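You operate a simulated robot arm through the tools that you are given. There is no shell and no other tool.

Carry out the task below with a simulated robot arm. There is one attempt and no reset: what you move stays moved.

JOB
Run down the side cleat's one-dot bolt and torque it to 40 N m.
Fine: by hand first; set the teal wrench's dial, pull to the click, lay the wrench back in its rest; leave the other bolt.

The check looks at the end state, three seconds after you hand in, the way a careful person would. Anything else that was tipped, shoved, dropped, spilled or broken makes it a failure.

ROBOT AND FRAMES
A 6-joint arm with a three-finger gripper, fixed in place. Base frame: the origin is on the floor under the middle of its stand, x ahead of it, y to its left, z up; the work surface is at about z = 1050. Readings come in mm, degrees, newtons and seconds.
It reaches about 1213 mm from its shoulder. Its first joint turns from -166.0 to 166.0 degrees. Payload 4.89 kg.
The tool frame sits at the grasp point between the pads (the TCP): z along the fingers, y along the line on which they close. The tips reach 30 mm beyond it. The gripper opens to 164 mm; its body begins 125 mm behind the TCP.
Orientation is that of the tool frame in the base frame, as a unit quaternion [x, y, z, w]. With the fingers straight down and closing along the base's y, the tool's x points along the base's -x, its y along +y and its z along -z.

CONTROLS
- The arm moves only by the tool jog_arm. Its argument "plan" is a list of rows, each a list of 7 numbers: the gripper command, from -1 (shut) to 1 (fully open), values between in proportion, then the shift along the base's x, y, z in mm, then the turn, a rotation vector about the base's x, y, z in degrees. In form: [[hand, dx, dy, dz, rx, ry, rz], ...]. A call has 1 to 20 rows; each row is the pose to reach, as a shift and turn from the pose commanded when the call began. A row lasts 0.2 s, in which the tool goes at most 50 mm and 8.6 degrees; a call with a longer step from one row to the next is refused whole, and so is a gripper value outside its range. Where a pose cannot be reached the arm comes as near as it can. A force on the tool above 90 N (or 10 N above the force at the start of the call, whichever is more), or a blocked arm, ends the call early, and 0.2 s more pass. The fingers move at their own pace (about 108 mm/s each) and stop on an object; they squeeze with about 32 N. The grip force told is the motor's: it shows also when the fingers shut on nothing. Time passes only in rows, and 0.2 s behind the last, so rows that repeat a pose let the fingers close. It gives the time, the measured TCP pose, the force on the tool (base axes), the opening and the grip force at its end, in the units of the frame above (readings bear some noise), with the torque about the TCP (base axes, N m) and any sound that the robot's microphone picked up, and new pictures: "pictures" is both (left out), scene, wrist or none.
- Cameras (640 x 400 px; columns grow to the right, rows downward): "scene" is fixed at [220.5, 501.1, 1676.7]; the picture's right is [-0.45, -0.89, 0.00], its down [-0.51, 0.26, -0.82] and it looks along [0.73, -0.37, -0.57] (base axes); focal length 346 px, centre (320, 200). "wrist" rides on the gripper at [76, -2, -152] in the tool frame; the picture's right is [0.02, 1.00, 0.00], its down [-0.88, 0.02, -0.47] and it looks along [-0.47, 0.01, 0.88] (tool axes); focal length 247 px, centre (320, 200). There is no depth. A picture from a camera that has moved, and an enlarged one, comes with that camera's place and axes in the base frame and with its lens.
- move_column(by): moves the trunk up (or, below 0, down) by that many mm; the arm rides with it, the base frame stays. It gives what a move gives, with no picture.
- close_up(camera, box): a new picture of the part [left, top, right, bottom] of that camera's present view, enlarged. The clock stands still meanwhile.
- hand_in(): hands the job in; it is judged then, once.

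Nothing tells you positions but the pictures and the camera data. Unless the task says otherwise, let go and move clear before handing in.

The tools are called after "Request:" as a command line: name --pt "numbers of a row" for each row, then --argument value for the rest, lists and objects as JSON in quotes. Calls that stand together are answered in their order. jog_arm: Moves the arm, as the interface text tells. Its arguments: {"type":"object","properties":{"plan":{"type":"array"},"pictures":{"type":"string","enum":["both","scene","wrist","none"]}},"required":["plan"]} The other tools are called the same way: move_column (by) moves the trunk up or down; close_up (camera, box) takes an enlarged picture of a part of a camera's view; hand_in () hands the job in.

At the start:

```text
time_s: 0.0
ee_pos: [595.6, 64.0, 1456.3]
ee_rot: [0.0, 1.0, 0.0, 0.001]
contact_force: [-0.7, 0.2, -0.1]
moment: [-0.01, -0.01, 0.01]
width: 164.0
finger_force: 0.0
trunk travel left (down, up): [-175.0, 215.0]
```

scene: 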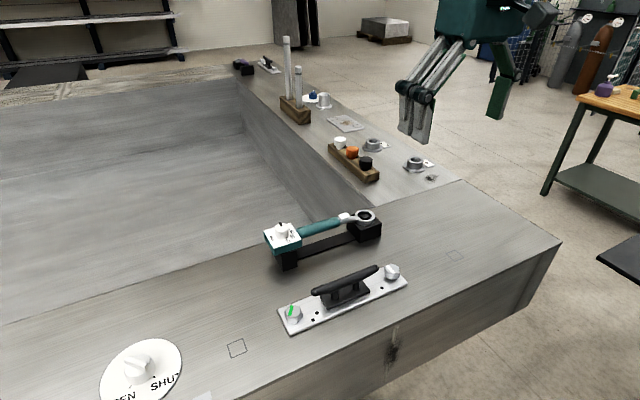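
wrist: 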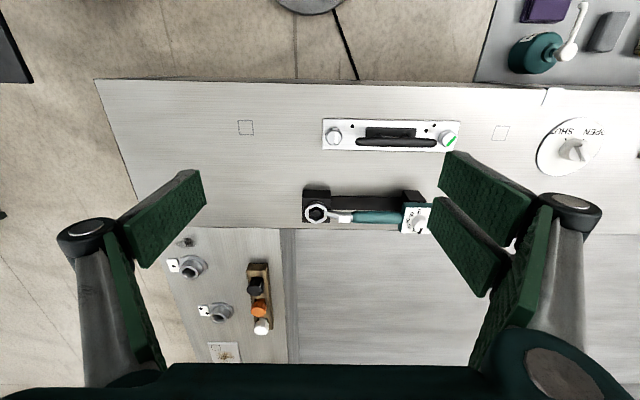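

I see a side cleat with two bolts and a teal torque wrench in its rest, beyond a bench edge. I'll take enlarged pictures to find the one-dot bolt and the wrench's dial before moving.

Request:
close_up --camera "scene" --box '[260, 250, 420, 350]'

Request:
close_up --camera "scene" --box '[250, 190, 400, 284]'

Request:
close_up --camera "wrist" --box '[290, 100, 480, 240]'

Request:
close_up --camera "scene" --box '[220, 30, 450, 200]'

```text
4.00 times, centred on (340, 300) of scene
camera zoom: at [220.5, 501.1, 1676.7], right [-0.45, -0.89, 0.0], down [-0.51, 0.26, -0.82], along [0.73, -0.37, -0.57], focal length 1383 px, centre (240, -200)
```

zoom: 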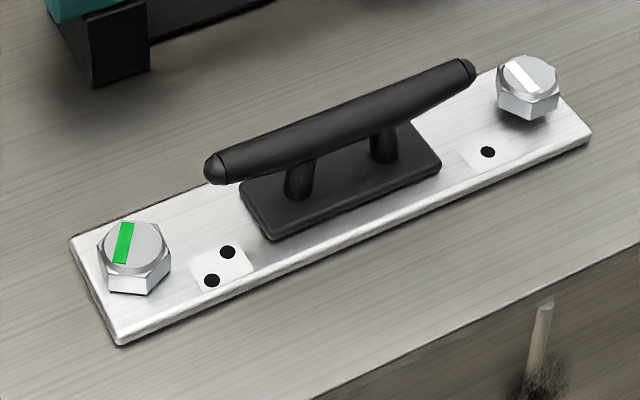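

```text
4.26 times, centred on (325, 237) of scene
camera zoom: at [220.5, 501.1, 1676.7], right [-0.45, -0.89, 0.0], down [-0.51, 0.26, -0.82], along [0.73, -0.37, -0.57], focal length 1471 px, centre (299, 43)
```

zoom: 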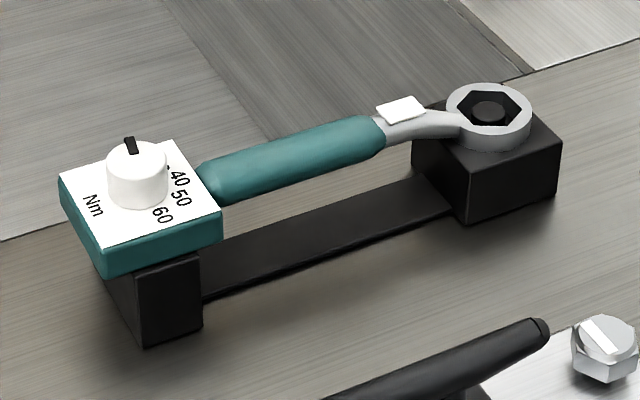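

```text
2.86 times, centred on (385, 170) of wrist
camera zoom: at [517.5, 61.6, 1609.9], right [-0.02, 1.0, 0.0], down [0.88, 0.02, 0.47], along [0.47, 0.01, -0.88], focal length 706 px, centre (134, 286)
```

zoom: 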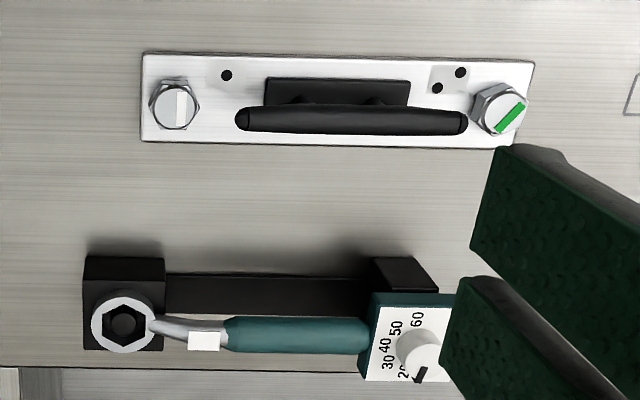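

```text
2.35 times, centred on (335, 115) of scene
camera zoom: at [220.5, 501.1, 1676.7], right [-0.45, -0.89, 0.0], down [-0.51, 0.26, -0.82], along [0.73, -0.37, -0.57], focal length 814 px, centre (285, 400)
```

zoom: 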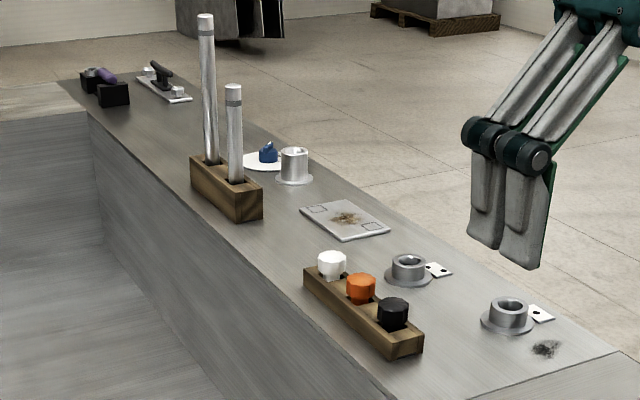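

The near cleat (bolts near x≈645, y≈95 and y≈337) is in reach. The one-dot bolt has the white stripe, at y≈95, and the teal wrench lies behind it at x≈825. I'll move lower for a better look at the bolt, then at the dial.

Request:
jog_arm --pt "1 -2 4 -40 0 0 0" --pt "1 -4 8 -80 0 0 0" --pt "1 -6 12 -120 0 0 0" --pt "1 -8 16 -160 0 0 0" --pt "1 -10 20 -200 0 0 0" --pt "1 -12 24 -235 0 0 0" --pt "1 -14 29 -255 0 0 0" --pictures "both"

Request:
close_up --camera "wrist" --box '[220, 120, 420, 245]'

```text
time_s: 1.6
ee_pos: [579.1, 92.1, 1203.5]
ee_rot: [0.0, 1.0, 0.0, -0.001]
contact_force: [-0.8, 0.5, 0.7]
moment: [0.05, 0.01, -0.01]
width: 163.8
finger_force: 0.0
trunk travel left (down, up): [-175.0, 215.0]
camera wrist: at [502.6, 90.3, 1355.8], right [-0.02, 1.0, 0.0], down [0.88, 0.02, 0.47], along [0.47, 0.01, -0.88], focal length 247 px, centre (320, 200)
```

scene: 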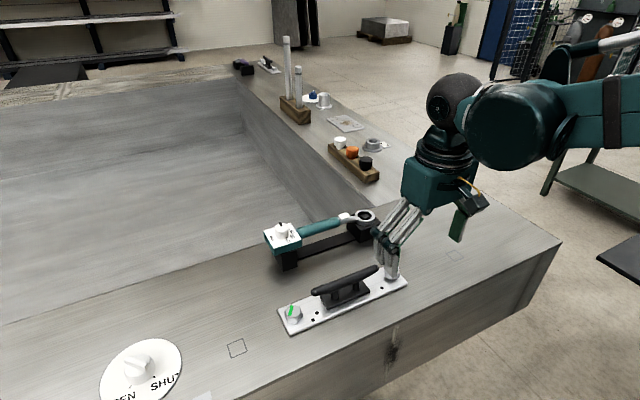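
wrist: 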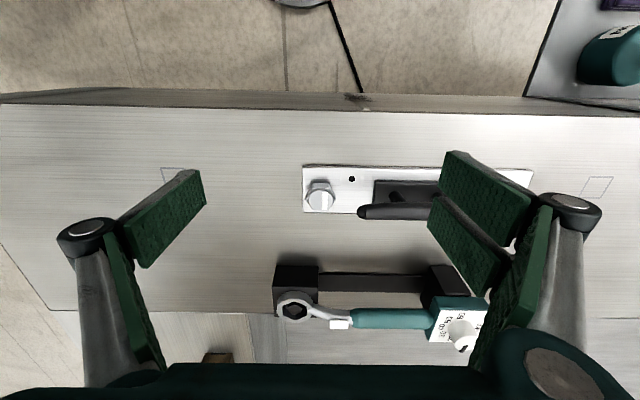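

```text
3.20 times, centred on (320, 182) of wrist
camera zoom: at [502.6, 90.3, 1355.8], right [-0.02, 1.0, 0.0], down [0.88, 0.02, 0.47], along [0.47, 0.01, -0.88], focal length 790 px, centre (320, 256)
```

zoom: 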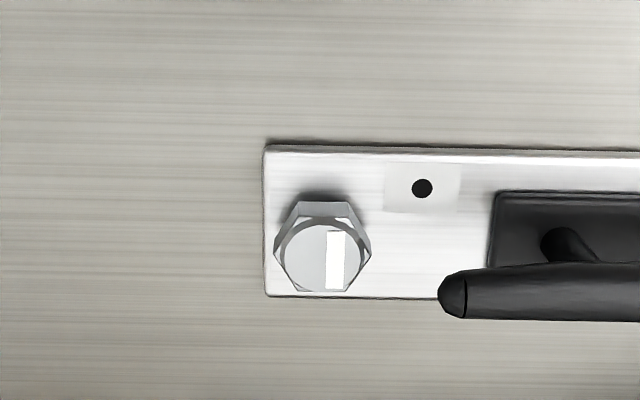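

The one-dot bolt sits proud of the plate at about (646, 95), and the horn tip is about 40 mm away on its +y side. I'll look closely at the gripper and the bolt in the scene view, and at the wrist view from here.

Request:
close_up --camera "scene" --box '[350, 170, 510, 300]'

Request:
close_up --camera "wrist" --box '[50, 140, 640, 400]'

Request:
close_up --camera "wrist" --box '[400, 280, 500, 360]'

```text
3.08 times, centred on (430, 235) of scene
camera zoom: at [220.5, 501.1, 1676.7], right [-0.45, -0.89, 0.0], down [-0.51, 0.26, -0.82], along [0.73, -0.37, -0.57], focal length 1064 px, centre (-18, 92)
```

zoom: 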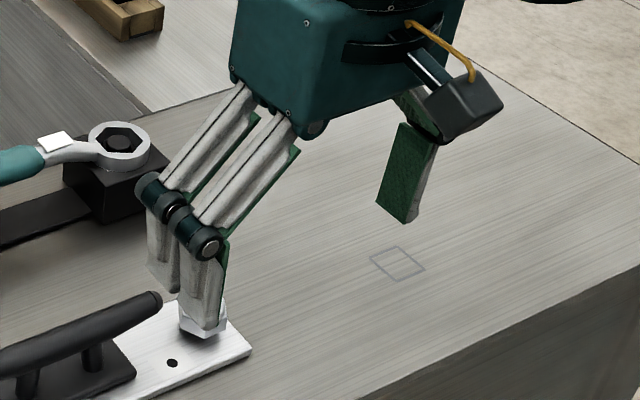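

```text
1.08 times, centred on (345, 270) of wrist (not enlarged: the box is as wide or as high as the picture)
camera zoom: at [502.6, 90.3, 1355.8], right [-0.02, 1.0, 0.0], down [0.88, 0.02, 0.47], along [0.47, 0.01, -0.88], focal length 268 px, centre (293, 124)
```

zoom: 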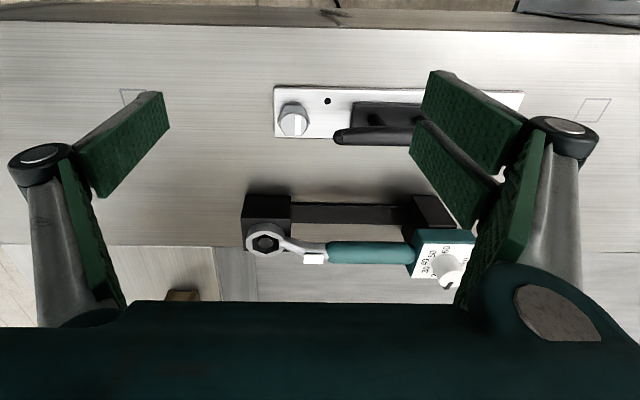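

```text
5.00 times, centred on (450, 320) of wrist
camera zoom: at [502.6, 90.3, 1355.8], right [-0.02, 1.0, 0.0], down [0.88, 0.02, 0.47], along [0.47, 0.01, -0.88], focal length 1235 px, centre (-330, -400)
```

zoom: 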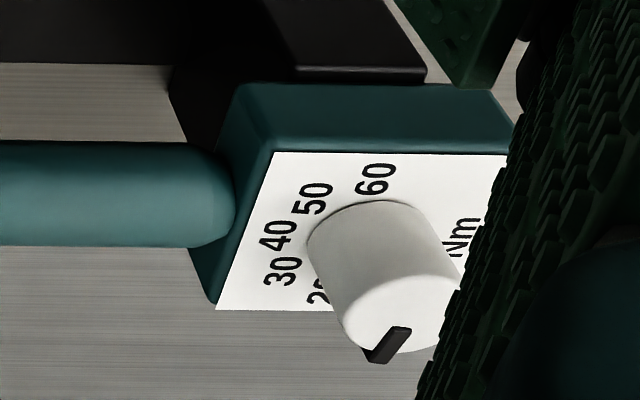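

Now I'll look down on the teal wrench's dial, staying well above everything.

Request:
jog_arm --pt "1 10 12 30 0 0 0" --pt "1 40 45 40 0 0 0" --pt "1 70 78 40 0 0 0" --pt "1 100 111 40 0 0 0" --pt "1 130 144 40 0 0 0" --pt "1 160 177 40 0 0 0" --pt "1 185 205 40 0 0 0" --pictures "both"

Request:
close_up --camera "wrist" --box '[240, 130, 400, 230]'

```text
time_s: 3.2
ee_pos: [765.9, 297.9, 1242.3]
ee_rot: [0.0, 1.0, 0.0, 0.0]
contact_force: [-1.4, -0.1, 0.6]
moment: [0.1, -0.16, 0.01]
width: 163.9
finger_force: 0.0
trunk travel left (down, up): [-175.0, 215.0]
camera wrist: at [688.1, 295.7, 1395.9], right [-0.02, 1.0, 0.0], down [0.88, 0.02, 0.47], along [0.47, 0.01, -0.88], focal length 247 px, centre (320, 200)
```

scene: 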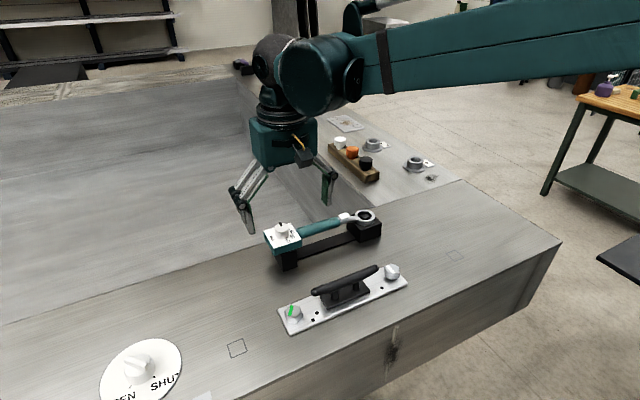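
wrist: 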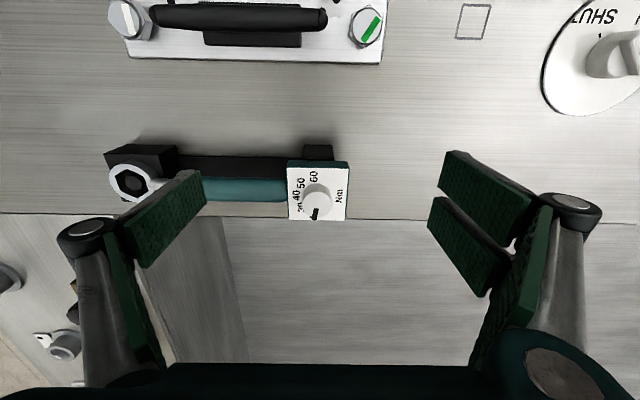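

```text
4.00 times, centred on (320, 180) of wrist
camera zoom: at [688.1, 295.7, 1395.9], right [-0.02, 1.0, 0.0], down [0.88, 0.02, 0.47], along [0.47, 0.01, -0.88], focal length 988 px, centre (320, 280)
```

zoom: 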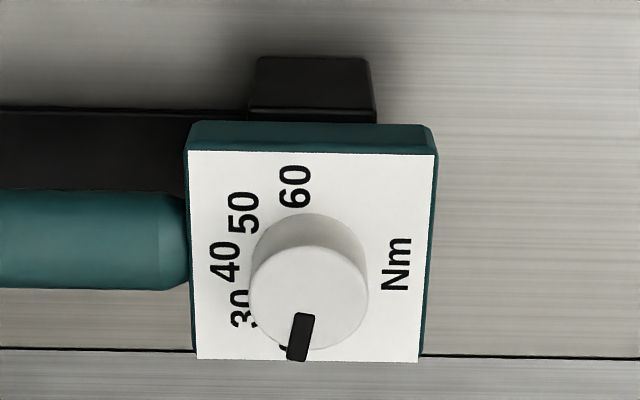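

The dial is pointing at 20, and the scale increases clockwise; 40 points along the handle (−y). Next I'll compare the two bolt heads from here and then go to the one-dot bolt.

Request:
close_up --camera "wrist" --box '[90, 0, 250, 100]'

Request:
close_up --camera "wrist" --box '[310, 0, 410, 62]'

Request:
close_up --camera "scene" --box '[360, 250, 424, 290]'

Request:
close_up --camera "scene" --box '[270, 295, 334, 335]'

```text
4.00 times, centred on (170, 50) of wrist
camera zoom: at [688.1, 295.7, 1395.9], right [-0.02, 1.0, 0.0], down [0.88, 0.02, 0.47], along [0.47, 0.01, -0.88], focal length 988 px, centre (920, 800)
```

zoom: 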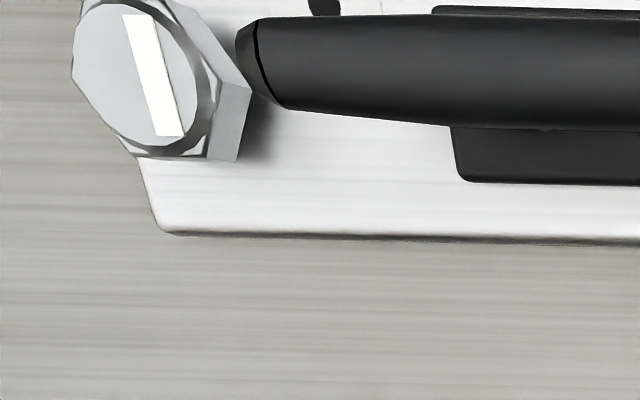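

```text
6.40 times, centred on (360, 31) of wrist
camera zoom: at [688.1, 295.7, 1395.9], right [-0.02, 1.0, 0.0], down [0.88, 0.02, 0.47], along [0.47, 0.01, -0.88], focal length 1581 px, centre (64, 1282)
```

zoom: 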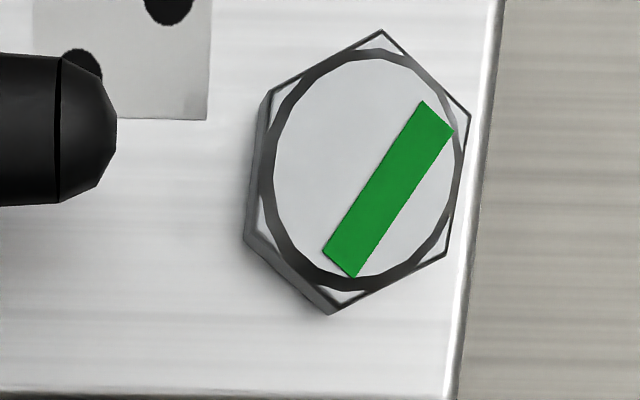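

```text
10.00 times, centred on (392, 270) of scene
camera zoom: at [220.5, 501.1, 1676.7], right [-0.45, -0.89, 0.0], down [-0.51, 0.26, -0.82], along [0.73, -0.37, -0.57], focal length 3458 px, centre (-400, -500)
```

zoom: 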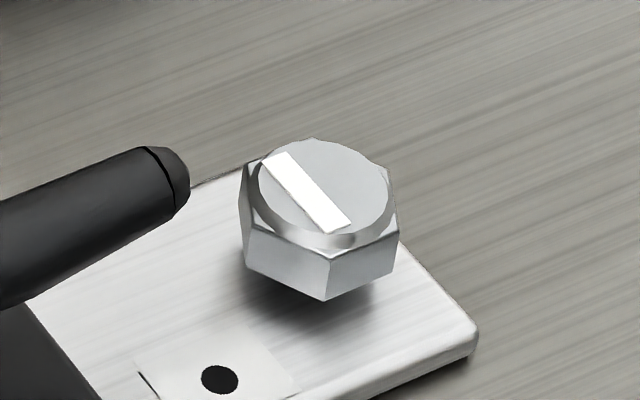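

```text
10.00 times, centred on (302, 315) of scene
camera zoom: at [220.5, 501.1, 1676.7], right [-0.45, -0.89, 0.0], down [-0.51, 0.26, -0.82], along [0.73, -0.37, -0.57], focal length 3458 px, centre (500, -950)
```

zoom: 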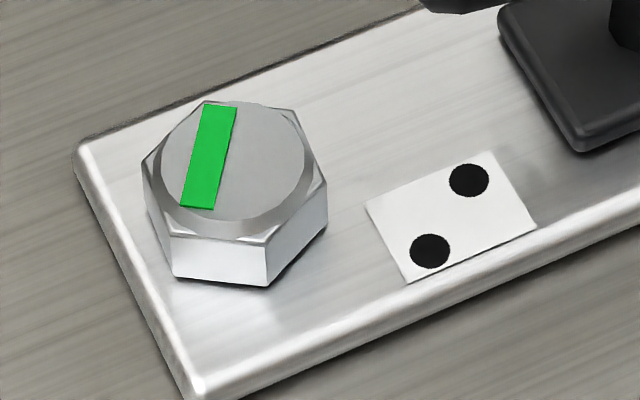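

Triangulation puts the one-dot bolt head at about (647, 95), with its top near z≈1086, standing proud of its seat. I'll move above it, turning the hand −90° so the fingers straddle it along x, clear of the horn.

Request:
jog_arm --pt "1 -10 -17 0 0 0 -7.5" --pt "1 -20 -34 0 0 0 -15" --pt "1 -30 -51 0 0 0 -22.5" --pt "1 -40 -68 0 0 0 -30" --pt "1 -50 -85 0 0 0 -37.5" --pt "1 -60 -102 0 0 0 -45" --pt "1 -70 -119 0 0 0 -52.5" --pt "1 -80 -136 0 0 0 -60" --pt "1 -90 -153 -10 0 0 -67.5" --pt "1 -100 -170 -25 0 0 -75" --pt "1 -110 -187 -45 0 0 -82.5" --pt "1 -119.6 -203 -60 0 0 -90" --pictures "both"

Request:
close_up --camera "wrist" --box '[240, 150, 400, 250]'

```text
time_s: 5.8
ee_pos: [645.6, 95.2, 1182.2]
ee_rot: [0.707, 0.707, 0.0, 0.0]
contact_force: [-0.1, 0.2, 0.3]
moment: [-0.09, 0.03, -0.02]
width: 163.9
finger_force: 0.1
trunk travel left (down, up): [-175.0, 215.0]
camera wrist: at [643.2, 170.8, 1334.1], right [1.0, 0.02, 0.0], down [0.02, -0.88, 0.47], along [0.01, -0.47, -0.88], focal length 247 px, centre (320, 200)
```

scene: 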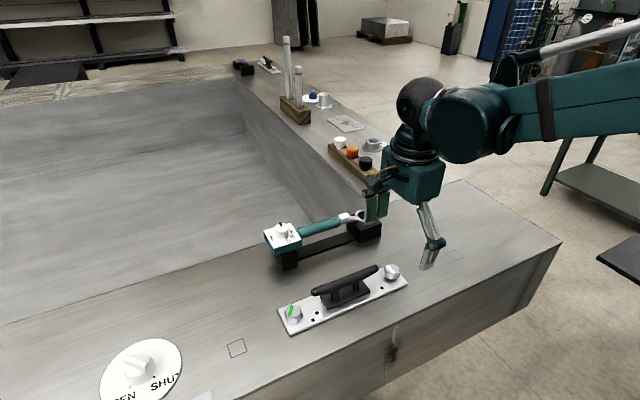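
wrist: 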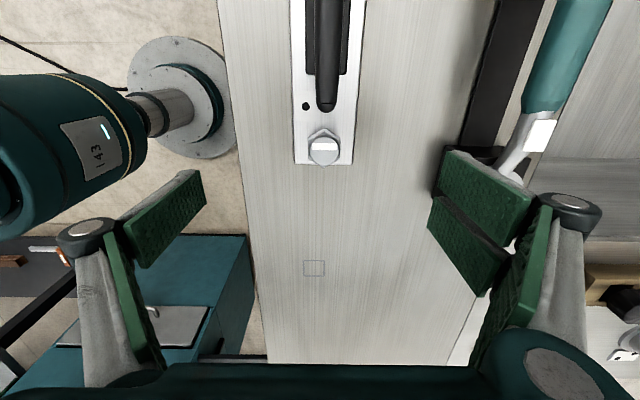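

```text
4.00 times, centred on (320, 200) of wrist
camera zoom: at [643.2, 170.8, 1334.1], right [1.0, 0.02, 0.0], down [0.02, -0.88, 0.47], along [0.01, -0.47, -0.88], focal length 988 px, centre (320, 200)
```

zoom: 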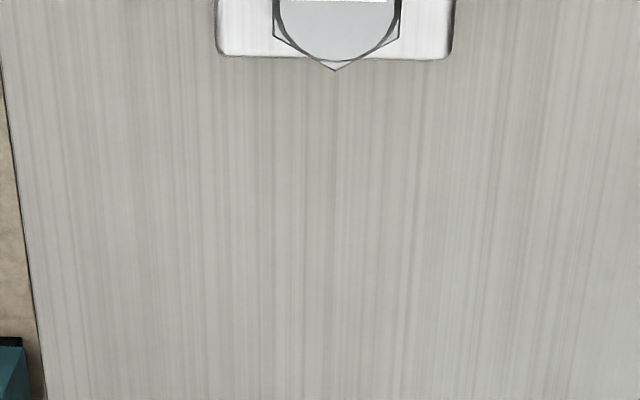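

The hex flats face ±x, so this yaw suits it. I'll narrow the fingers to about 70 mm and go down around the head, stopping a little high to check.

Request:
jog_arm --pt "-0.15 0 0 0 0 0 0" --pt "-0.15 0 0 0 0 0 0" --pt "-0.15 1 0.5 -15 0 0 0" --pt "-0.15 1 0.5 -30 0 0 0" --pt "-0.15 1 0.5 -45 0 0 0" --pt "-0.15 1 0.5 -58 0 0 0" --pictures "both"

Request:
close_up --camera "scene" --box '[350, 220, 446, 280]'

Request:
close_up --camera "wrist" --box '[220, 90, 420, 215]'

```text
time_s: 7.2
ee_pos: [647.0, 95.4, 1123.5]
ee_rot: [0.707, 0.707, 0.0, 0.001]
contact_force: [-0.8, -0.1, 0.1]
moment: [0.01, -0.03, 0.03]
width: 69.6
finger_force: 0.1
trunk travel left (down, up): [-175.0, 215.0]
camera wrist: at [644.3, 170.8, 1276.5], right [1.0, 0.02, 0.0], down [0.02, -0.88, 0.47], along [0.01, -0.47, -0.88], focal length 247 px, centre (320, 200)
```

scene: 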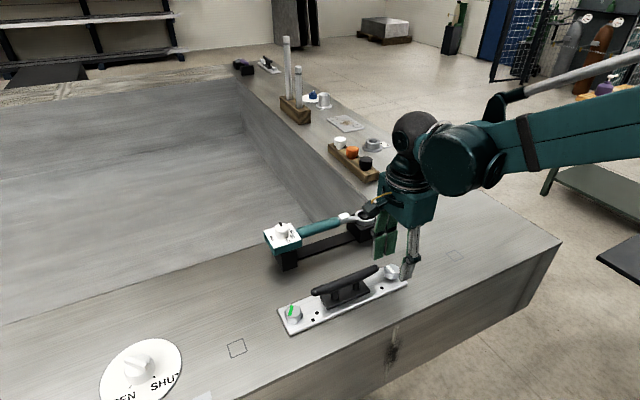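
wrist: 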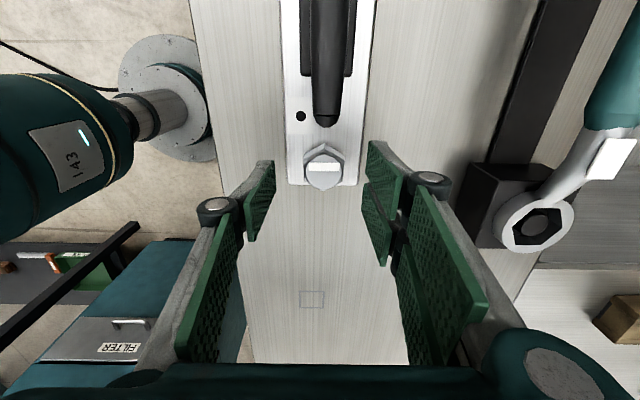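

```text
6.67 times, centred on (398, 250) of scene
camera zoom: at [220.5, 501.1, 1676.7], right [-0.45, -0.89, 0.0], down [-0.51, 0.26, -0.82], along [0.73, -0.37, -0.57], focal length 2305 px, centre (-200, -133)
```

zoom: 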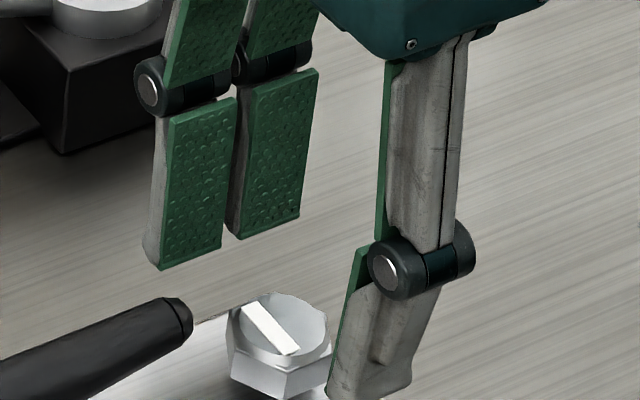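

```text
3.20 times, centred on (320, 152) of wrist
camera zoom: at [644.3, 170.8, 1276.5], right [1.0, 0.02, 0.0], down [0.02, -0.88, 0.47], along [0.01, -0.47, -0.88], focal length 790 px, centre (320, 352)
```

zoom: 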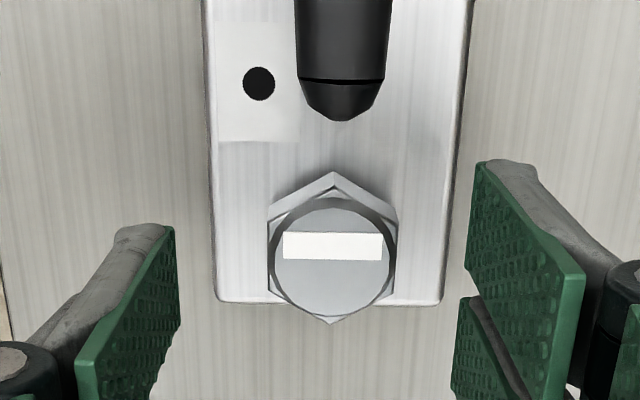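

The picture shows the bolt centre about 3 mm further out in x than the TCP. I'll correct that, go down around the head and close gently.

Request:
jog_arm --pt "-0.15 3 0 0 0 0 0" --pt "-0.15 3 0 -8 0 0 0" --pt "-0.15 3 0 -15 0 0 0" --pt "-0.15 3 0 -20 0 0 0" --pt "-0.15 3 0 -20 0 0 0" --pictures "both"

Request:
close_up --camera "scene" --box '[350, 230, 446, 290]'

Request:
close_up --camera "wrist" --box '[220, 90, 420, 215]'

```text
time_s: 8.4
ee_pos: [650.3, 94.0, 1104.6]
ee_rot: [0.707, 0.707, 0.001, 0.0]
contact_force: [-1.2, -0.1, -0.4]
moment: [0.0, 0.04, -0.01]
width: 69.8
finger_force: 0.0
trunk travel left (down, up): [-175.0, 215.0]
camera wrist: at [647.5, 171.1, 1256.9], right [1.0, 0.02, 0.0], down [0.02, -0.88, 0.47], along [0.01, -0.47, -0.88], focal length 247 px, centre (320, 200)
```

scene: 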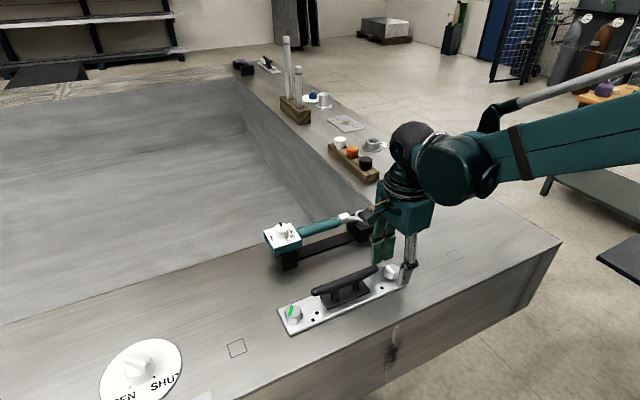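
wrist: 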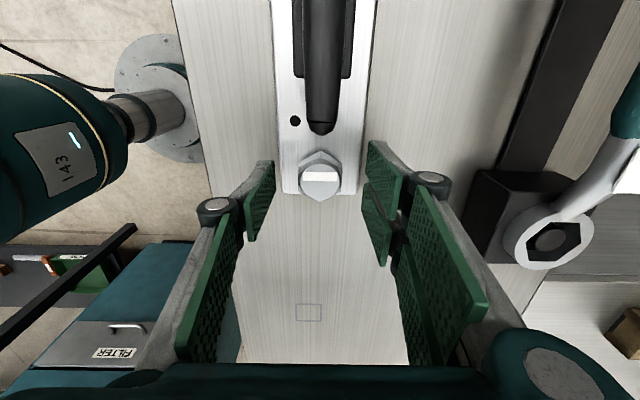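

```text
6.67 times, centred on (398, 260) of scene
camera zoom: at [220.5, 501.1, 1676.7], right [-0.45, -0.89, 0.0], down [-0.51, 0.26, -0.82], along [0.73, -0.37, -0.57], focal length 2305 px, centre (-200, -200)
```

zoom: 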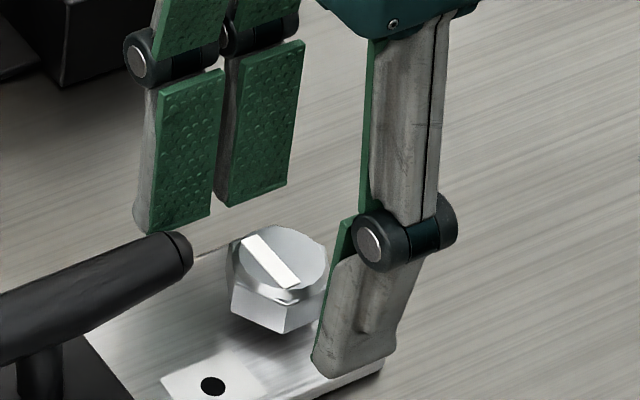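

```text
3.20 times, centred on (320, 152) of wrist
camera zoom: at [647.5, 171.1, 1256.9], right [1.0, 0.02, 0.0], down [0.02, -0.88, 0.47], along [0.01, -0.47, -0.88], focal length 790 px, centre (320, 352)
```

zoom: 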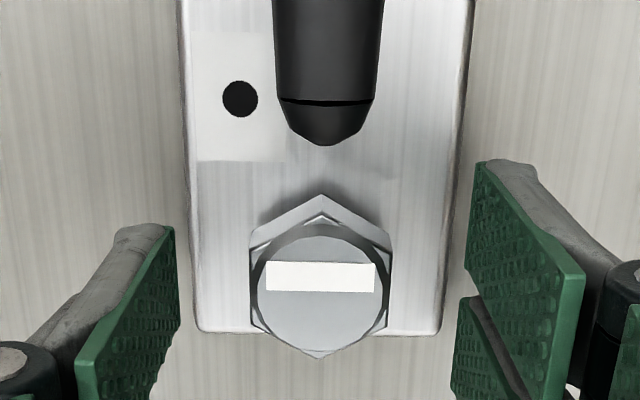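

The fingers straddle the head well. I'll close on the flats and turn the first 50° clockwise to see how it goes.

Request:
jog_arm --pt "-1 0 0 0 0 0 0" --pt "-1 0 0 0 0 0 0" --pt "-1 0 0 0 0 0 0" --pictures "both"

Request:
close_up --camera "scene" --box '[350, 230, 446, 290]'

Request:
close_up --camera "wrist" --box '[220, 90, 420, 215]'

```text
time_s: 9.2
ee_pos: [649.4, 95.2, 1104.0]
ee_rot: [0.707, 0.708, 0.0, -0.001]
contact_force: [0.0, -0.7, -0.4]
moment: [-0.02, -0.03, -0.01]
width: 33.8
finger_force: 45.6
trunk travel left (down, up): [-175.0, 215.0]
camera wrist: at [647.5, 171.1, 1257.0], right [1.0, 0.02, 0.0], down [0.02, -0.88, 0.47], along [0.01, -0.47, -0.88], focal length 247 px, centre (320, 200)
```

scene: 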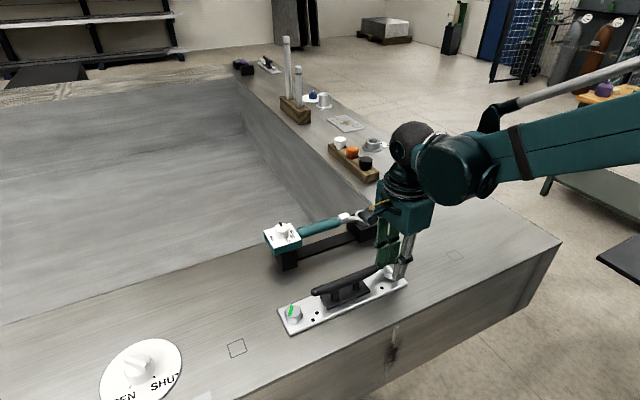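
wrist: 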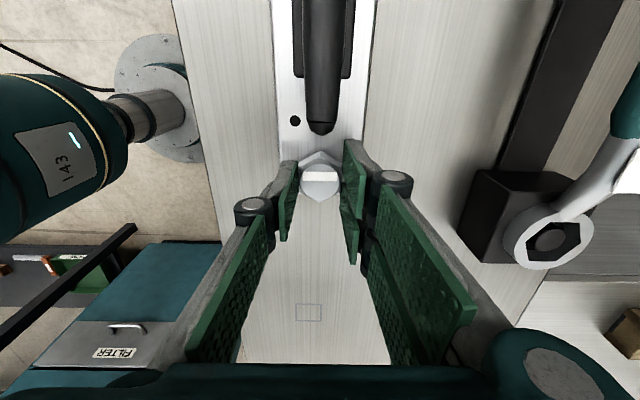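

```text
6.67 times, centred on (398, 260) of scene
camera zoom: at [220.5, 501.1, 1676.7], right [-0.45, -0.89, 0.0], down [-0.51, 0.26, -0.82], along [0.73, -0.37, -0.57], focal length 2305 px, centre (-200, -200)
```

zoom: 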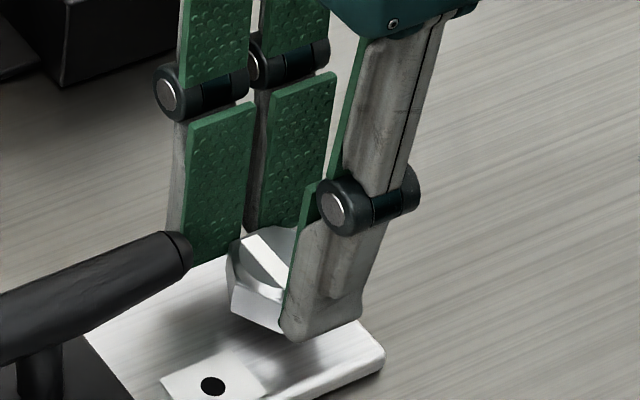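

```text
3.20 times, centred on (320, 152) of wrist
camera zoom: at [647.5, 171.1, 1257.0], right [1.0, 0.02, 0.0], down [0.02, -0.88, 0.47], along [0.01, -0.47, -0.88], focal length 790 px, centre (320, 352)
```

zoom: 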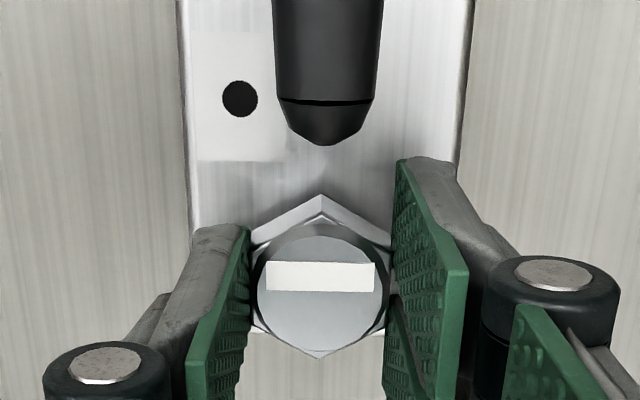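

Gripped with no side load, well centred. I'll turn clockwise in this call.

Request:
jog_arm --pt "-1 0 0 0 0 0 -7" --pt "-1 0 0 0 0 0 -14" --pt "-1 0 0 0 0 0 -21" --pt "-1 0 0 0 0 0 -28" --pt "-1 0 0 0 0 0 -35" --pt "-1 0 0 0 0 0 -42" --pt "-1 0 0 0 0 0 -49" --pt "-1 0 0 0 0 0 -55" --pictures "both"

Request:
close_up --camera "scene" --box '[350, 230, 446, 290]'

Request:
close_up --camera "wrist" --box '[220, 90, 420, 215]'

```text
time_s: 11.0
ee_pos: [650.9, 95.1, 1105.2]
ee_rot: [0.954, 0.3, 0.0, 0.0]
contact_force: [-1.5, -2.0, -9.3]
moment: [-0.03, -0.09, 0.02]
width: 33.8
finger_force: 44.6
trunk travel left (down, up): [-175.0, 215.0]
camera wrist: at [711.2, 139.6, 1256.5], right [0.59, -0.81, 0.0], down [-0.71, -0.52, 0.47], along [-0.38, -0.28, -0.88], focal length 247 px, centre (320, 200)
```

scene: 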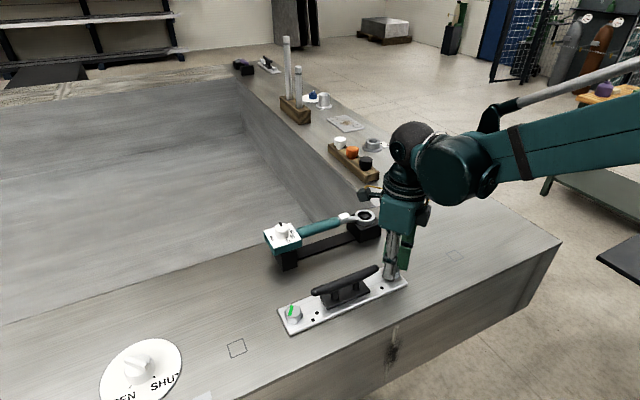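
wrist: 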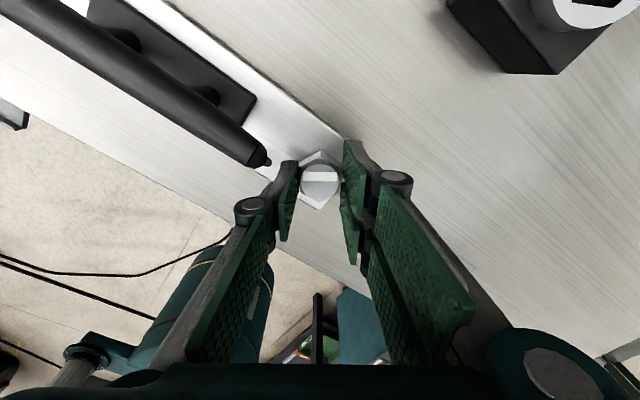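

```text
6.67 times, centred on (398, 260) of scene
camera zoom: at [220.5, 501.1, 1676.7], right [-0.45, -0.89, 0.0], down [-0.51, 0.26, -0.82], along [0.73, -0.37, -0.57], focal length 2305 px, centre (-200, -200)
```

zoom: 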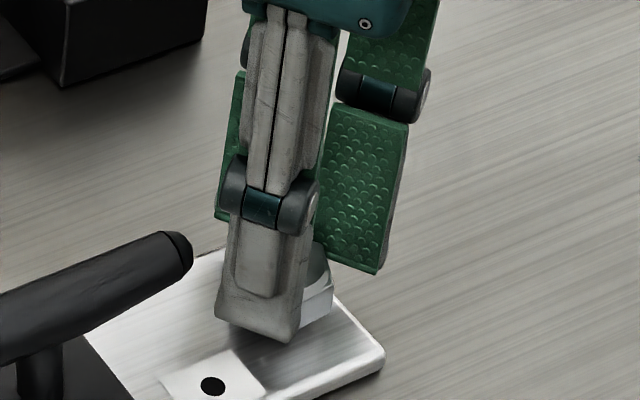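

```text
3.20 times, centred on (320, 152) of wrist
camera zoom: at [711.2, 139.6, 1256.5], right [0.59, -0.81, 0.0], down [-0.71, -0.52, 0.47], along [-0.38, -0.28, -0.88], focal length 790 px, centre (320, 352)
```

zoom: 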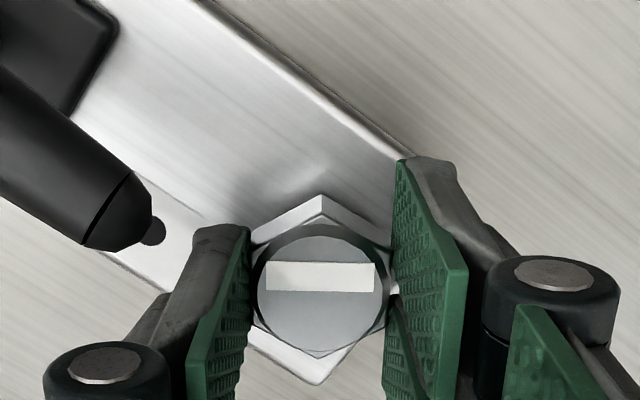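

The bolt turns with the fingers and is drawing down (about −9 N on the tool as the thread advances). The horn leaves room for 60° strokes only, so I'll ratchet: open slightly, swing back 60°, re-grip the next flats, turn 60° clockwise.

Request:
jog_arm --pt "-0.42 0 0 0 0 0 0" --pt "-0.42 0 0 -0.4 0 0 8.57" --pt "-0.42 0 0 -0.4 0 0 17.14" --pt "-0.42 0 0 -0.4 0 0 25.71" --pt "-0.42 0 0 -0.4 0 0 34.28" --pt "-0.42 0 0 -0.4 0 0 42.85" --pt "-0.42 0 0 -0.4 0 0 51.42" --pt "-0.42 0 0 -0.4 0 0 60" --pt "-1 0 0 -0.4 0 0 60" --pt "-1 0 0 -0.4 0 0 60" --pt "-1 0 0 -0.4 0 0 51.42" --pt "-1 0 0 -0.4 0 0 42.85" --pt "-1 0 0 -0.4 0 0 34.28" --pt "-1 0 0 -0.4 0 0 25.71" --pt "-1 0 0 -0.4 0 0 17.14" --pt "-1 0 0 -0.4 0 0 8.57" --pt "-1 0 0 -0.4 0 0 0" --pictures "wrist"

Request:
close_up --camera "wrist" --box '[220, 90, 420, 215]'

Request:
close_up --camera "scene" --box '[350, 230, 446, 290]'

```text
time_s: 14.6
ee_pos: [649.9, 95.3, 1102.1]
ee_rot: [0.954, 0.3, 0.0, 0.0]
contact_force: [-3.1, -4.1, -16.0]
moment: [0.22, -0.37, 0.02]
width: 33.8
finger_force: 45.2
trunk travel left (down, up): [-175.0, 215.0]
camera wrist: at [711.1, 139.6, 1256.1], right [0.59, -0.81, 0.0], down [-0.71, -0.52, 0.47], along [-0.38, -0.28, -0.88], focal length 247 px, centre (320, 200)
```

wrist: 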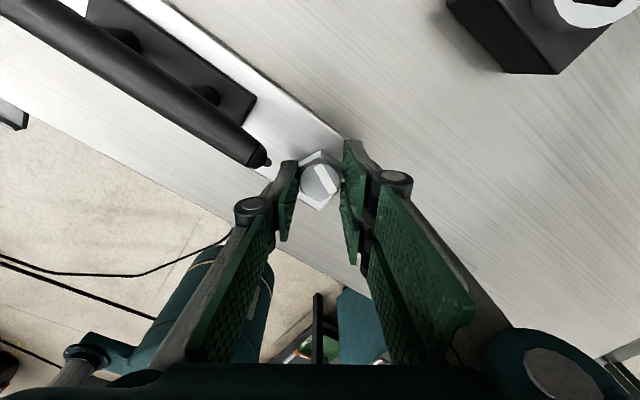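

```text
3.20 times, centred on (320, 152) of wrist
camera zoom: at [711.1, 139.6, 1256.1], right [0.59, -0.81, 0.0], down [-0.71, -0.52, 0.47], along [-0.38, -0.28, -0.88], focal length 790 px, centre (320, 352)
```

zoom: 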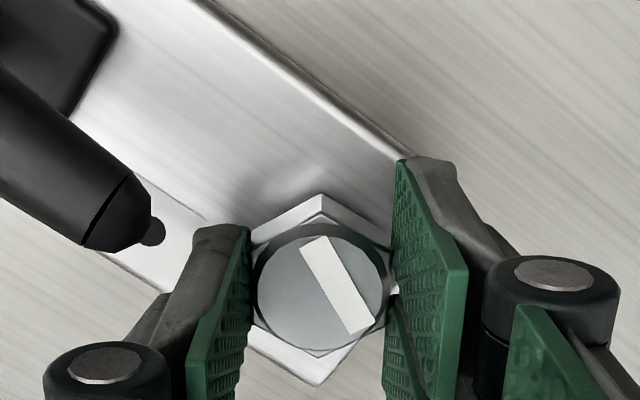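

```text
6.67 times, centred on (398, 260) of scene
camera zoom: at [220.5, 501.1, 1676.7], right [-0.45, -0.89, 0.0], down [-0.51, 0.26, -0.82], along [0.73, -0.37, -0.57], focal length 2305 px, centre (-200, -200)
```

zoom: 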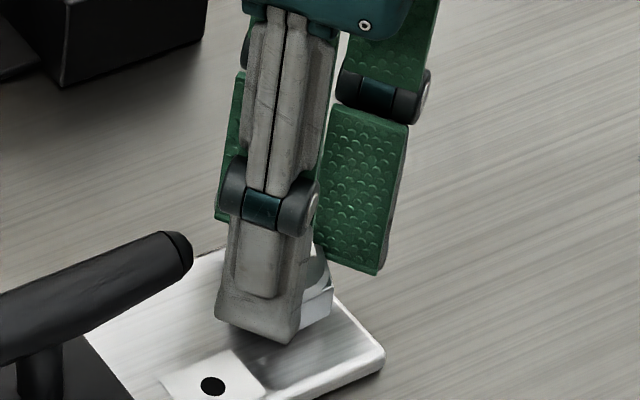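

Each stroke works; the thread is pulling the fingers down. I'll follow the advance with a small descent during the turn.

Request:
jog_arm --pt "-0.42 0 0 0 0 0 0" --pt "-0.42 0 0 -0.4 0 0 8.57" --pt "-0.42 0 0 -0.4 0 0 17.14" --pt "-0.42 0 0 -0.4 0 0 25.71" --pt "-0.42 0 0 -0.4 0 0 34.28" --pt "-0.42 0 0 -0.4 0 0 42.85" --pt "-0.42 0 0 -0.4 0 0 51.42" --pt "-0.42 0 0 -0.4 0 0 60" --pt "-1 0 0 -0.4 0 0 60" --pt "-1 0 0 -0.4 0 0 60" --pt "-1 0 0 -0.5 0 0 51.42" --pt "-1 0 0 -0.6 0 0 42.85" --pt "-1 0 0 -0.7 0 0 34.28" --pt "-1 0 0 -0.8 0 0 25.71" --pt "-1 0 0 -0.9 0 0 17.14" --pt "-1 0 0 -1.0 0 0 8.57" --pt "-1 0 0 -1.1 0 0 0" --pictures "none"

Request:
close_up --camera "scene" --box '[350, 230, 446, 290]'

Request:
close_up --camera "wrist" --box '[220, 90, 420, 215]'

```text
time_s: 18.2
ee_pos: [650.0, 94.0, 1102.8]
ee_rot: [0.954, 0.3, 0.0, 0.0]
contact_force: [0.4, -0.5, -3.4]
moment: [0.05, -0.11, -0.03]
width: 33.8
finger_force: 44.6
trunk travel left (down, up): [-175.0, 215.0]
```

```text
6.67 times, centred on (398, 260) of scene
camera zoom: at [220.5, 501.1, 1676.7], right [-0.45, -0.89, 0.0], down [-0.51, 0.26, -0.82], along [0.73, -0.37, -0.57], focal length 2305 px, centre (-200, -200)
```

zoom: 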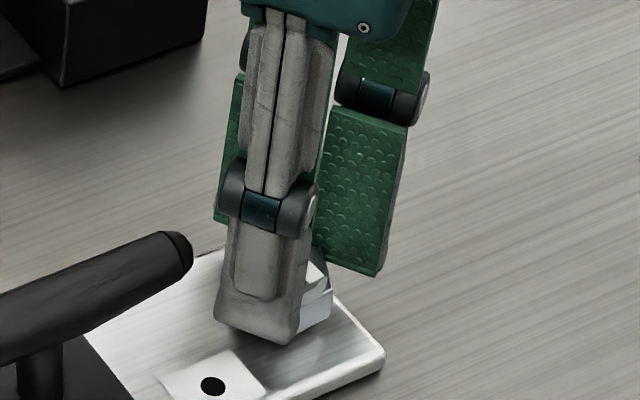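

```text
3.20 times, centred on (320, 152) of wrist
camera zoom: at [711.3, 139.7, 1255.2], right [0.59, -0.81, 0.0], down [-0.71, -0.52, 0.47], along [-0.38, -0.28, -0.88], focal length 790 px, centre (320, 352)
```

zoom: 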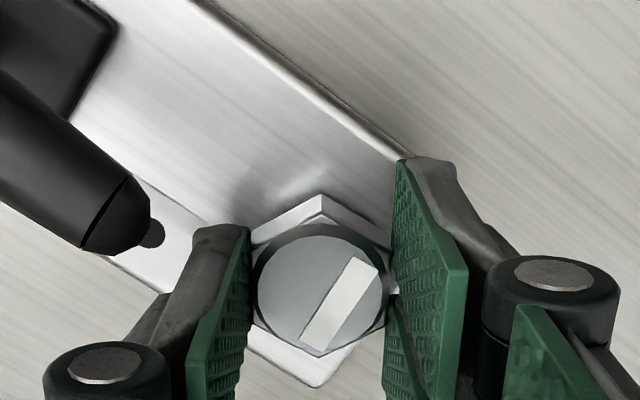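

With the descent the load fell to about −3 N, so the thread advances roughly 0.8 mm per 60°. I'll keep ratcheting with that feed.

Request:
jog_arm --pt "-0.42 0 0 0 0 0 0" --pt "-0.42 0 0 0 0 0 8.57" --pt "-0.42 0 0 0 0 0 17.14" --pt "-0.42 0 0 0 0 0 25.71" --pt "-0.42 0 0 0 0 0 34.28" --pt "-0.42 0 0 0 0 0 42.85" --pt "-0.42 0 0 0 0 0 51.42" --pt "-0.42 0 0 0 0 0 60" --pt "-1 0 0 0 0 0 60" --pt "-1 0 0 0 0 0 60" --pt "-1 0 0 -0.12 0 0 51.42" --pt "-1 0 0 -0.24 0 0 42.85" --pt "-1 0 0 -0.36 0 0 34.28" --pt "-1 0 0 -0.48 0 0 25.71" --pt "-1 0 0 -0.6 0 0 17.14" --pt "-1 0 0 -0.72 0 0 8.57" --pt "-1 0 0 -0.85 0 0 0" --pictures "none"

Request:
close_up --camera "wrist" --box '[220, 90, 420, 215]'

```text
time_s: 21.8
ee_pos: [651.0, 95.6, 1102.2]
ee_rot: [0.954, 0.299, 0.001, 0.0]
contact_force: [-1.3, -1.5, -3.2]
moment: [0.05, -0.04, 0.0]
width: 33.4
finger_force: 45.2
trunk travel left (down, up): [-175.0, 215.0]
```

```text
3.20 times, centred on (320, 152) of wrist
camera zoom: at [711.1, 139.6, 1254.7], right [0.59, -0.81, 0.0], down [-0.71, -0.52, 0.47], along [-0.38, -0.28, -0.88], focal length 790 px, centre (320, 352)
```

zoom: 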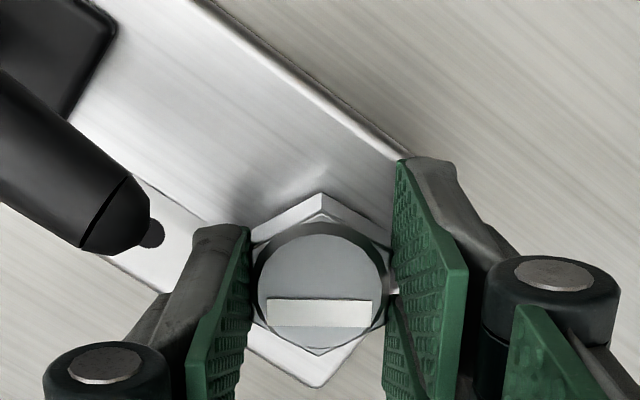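

Turning steadily at 60° per stroke. I'll continue the same cycle.

Request:
jog_arm --pt "-0.42 0 0 0 0 0 0" --pt "-0.42 0 0 0 0 0 8.57" --pt "-0.42 0 0 0 0 0 17.14" --pt "-0.42 0 0 0 0 0 25.71" --pt "-0.42 0 0 0 0 0 34.28" --pt "-0.42 0 0 0 0 0 42.85" --pt "-0.42 0 0 0 0 0 51.42" --pt "-0.42 0 0 0 0 0 60" --pt "-1 0 0 0 0 0 60" --pt "-1 0 0 0 0 0 60" --pt "-1 0 0 -0.12 0 0 51.42" --pt "-1 0 0 -0.25 0 0 42.85" --pt "-1 0 0 -0.38 0 0 34.28" --pt "-1 0 0 -0.5 0 0 25.71" --pt "-1 0 0 -0.63 0 0 17.14" --pt "-1 0 0 -0.76 0 0 8.57" --pt "-1 0 0 -0.9 0 0 0" --pictures "none"

Request:
close_up --camera "wrist" --box '[220, 90, 420, 215]'

Request:
close_up --camera "scene" --box '[350, 230, 446, 290]'

```text
time_s: 25.4
ee_pos: [649.9, 94.3, 1101.4]
ee_rot: [0.954, 0.3, 0.0, 0.0]
contact_force: [-1.6, -6.8, -2.1]
moment: [-0.6, 0.56, 0.0]
width: 33.7
finger_force: 44.8
trunk travel left (down, up): [-175.0, 215.0]
```

```text
3.20 times, centred on (320, 152) of wrist
camera zoom: at [711.0, 139.5, 1253.8], right [0.59, -0.81, 0.0], down [-0.71, -0.52, 0.47], along [-0.38, -0.28, -0.88], focal length 790 px, centre (320, 352)
```

zoom: 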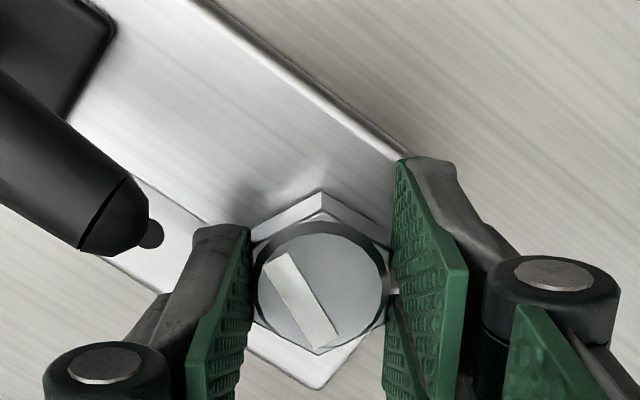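

```text
6.67 times, centred on (398, 260) of scene
camera zoom: at [220.5, 501.1, 1676.7], right [-0.45, -0.89, 0.0], down [-0.51, 0.26, -0.82], along [0.73, -0.37, -0.57], focal length 2305 px, centre (-200, -200)
```

zoom: 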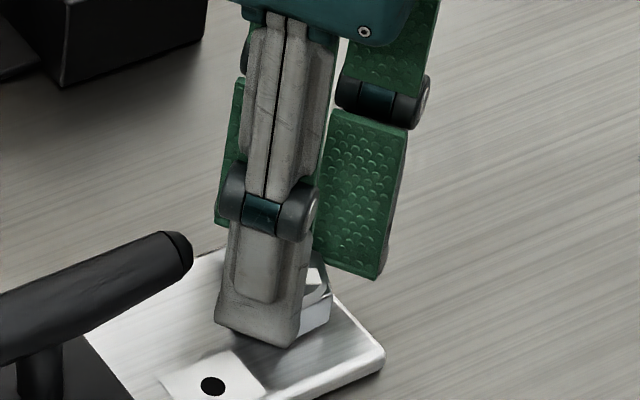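

Still drawing down cleanly (about 295° so far). I'll continue.

Request:
jog_arm --pt "-0.42 0 0 0 0 0 0" --pt "-0.42 0 0 0 0 0 8.57" --pt "-0.42 0 0 0 0 0 17.14" --pt "-0.42 0 0 0 0 0 25.71" --pt "-0.42 0 0 0 0 0 34.28" --pt "-0.42 0 0 0 0 0 42.85" --pt "-0.42 0 0 0 0 0 51.42" --pt "-0.42 0 0 0 0 0 60" --pt "-1 0 0 0 0 0 60" --pt "-1 0 0 0 0 0 60" --pt "-1 0 0 -0.12 0 0 51.42" --pt "-1 0 0 -0.25 0 0 42.85" --pt "-1 0 0 -0.38 0 0 34.28" --pt "-1 0 0 -0.5 0 0 25.71" --pt "-1 0 0 -0.63 0 0 17.14" --pt "-1 0 0 -0.76 0 0 8.57" --pt "-1 0 0 -0.9 0 0 0" --pictures "none"

Request:
close_up --camera "wrist" --box '[220, 90, 420, 215]'

```text
time_s: 29.0
ee_pos: [650.3, 94.8, 1099.1]
ee_rot: [0.954, 0.3, 0.001, 0.0]
contact_force: [2.5, -2.2, -5.4]
moment: [-0.08, -0.08, 0.03]
width: 34.1
finger_force: 44.5
trunk travel left (down, up): [-175.0, 215.0]
```

```text
3.20 times, centred on (320, 152) of wrist
camera zoom: at [711.3, 139.7, 1252.6], right [0.59, -0.81, 0.0], down [-0.71, -0.52, 0.47], along [-0.38, -0.28, -0.88], focal length 790 px, centre (320, 352)
```

zoom: 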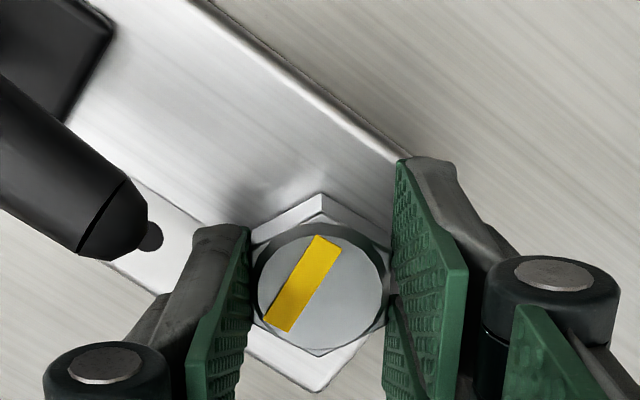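

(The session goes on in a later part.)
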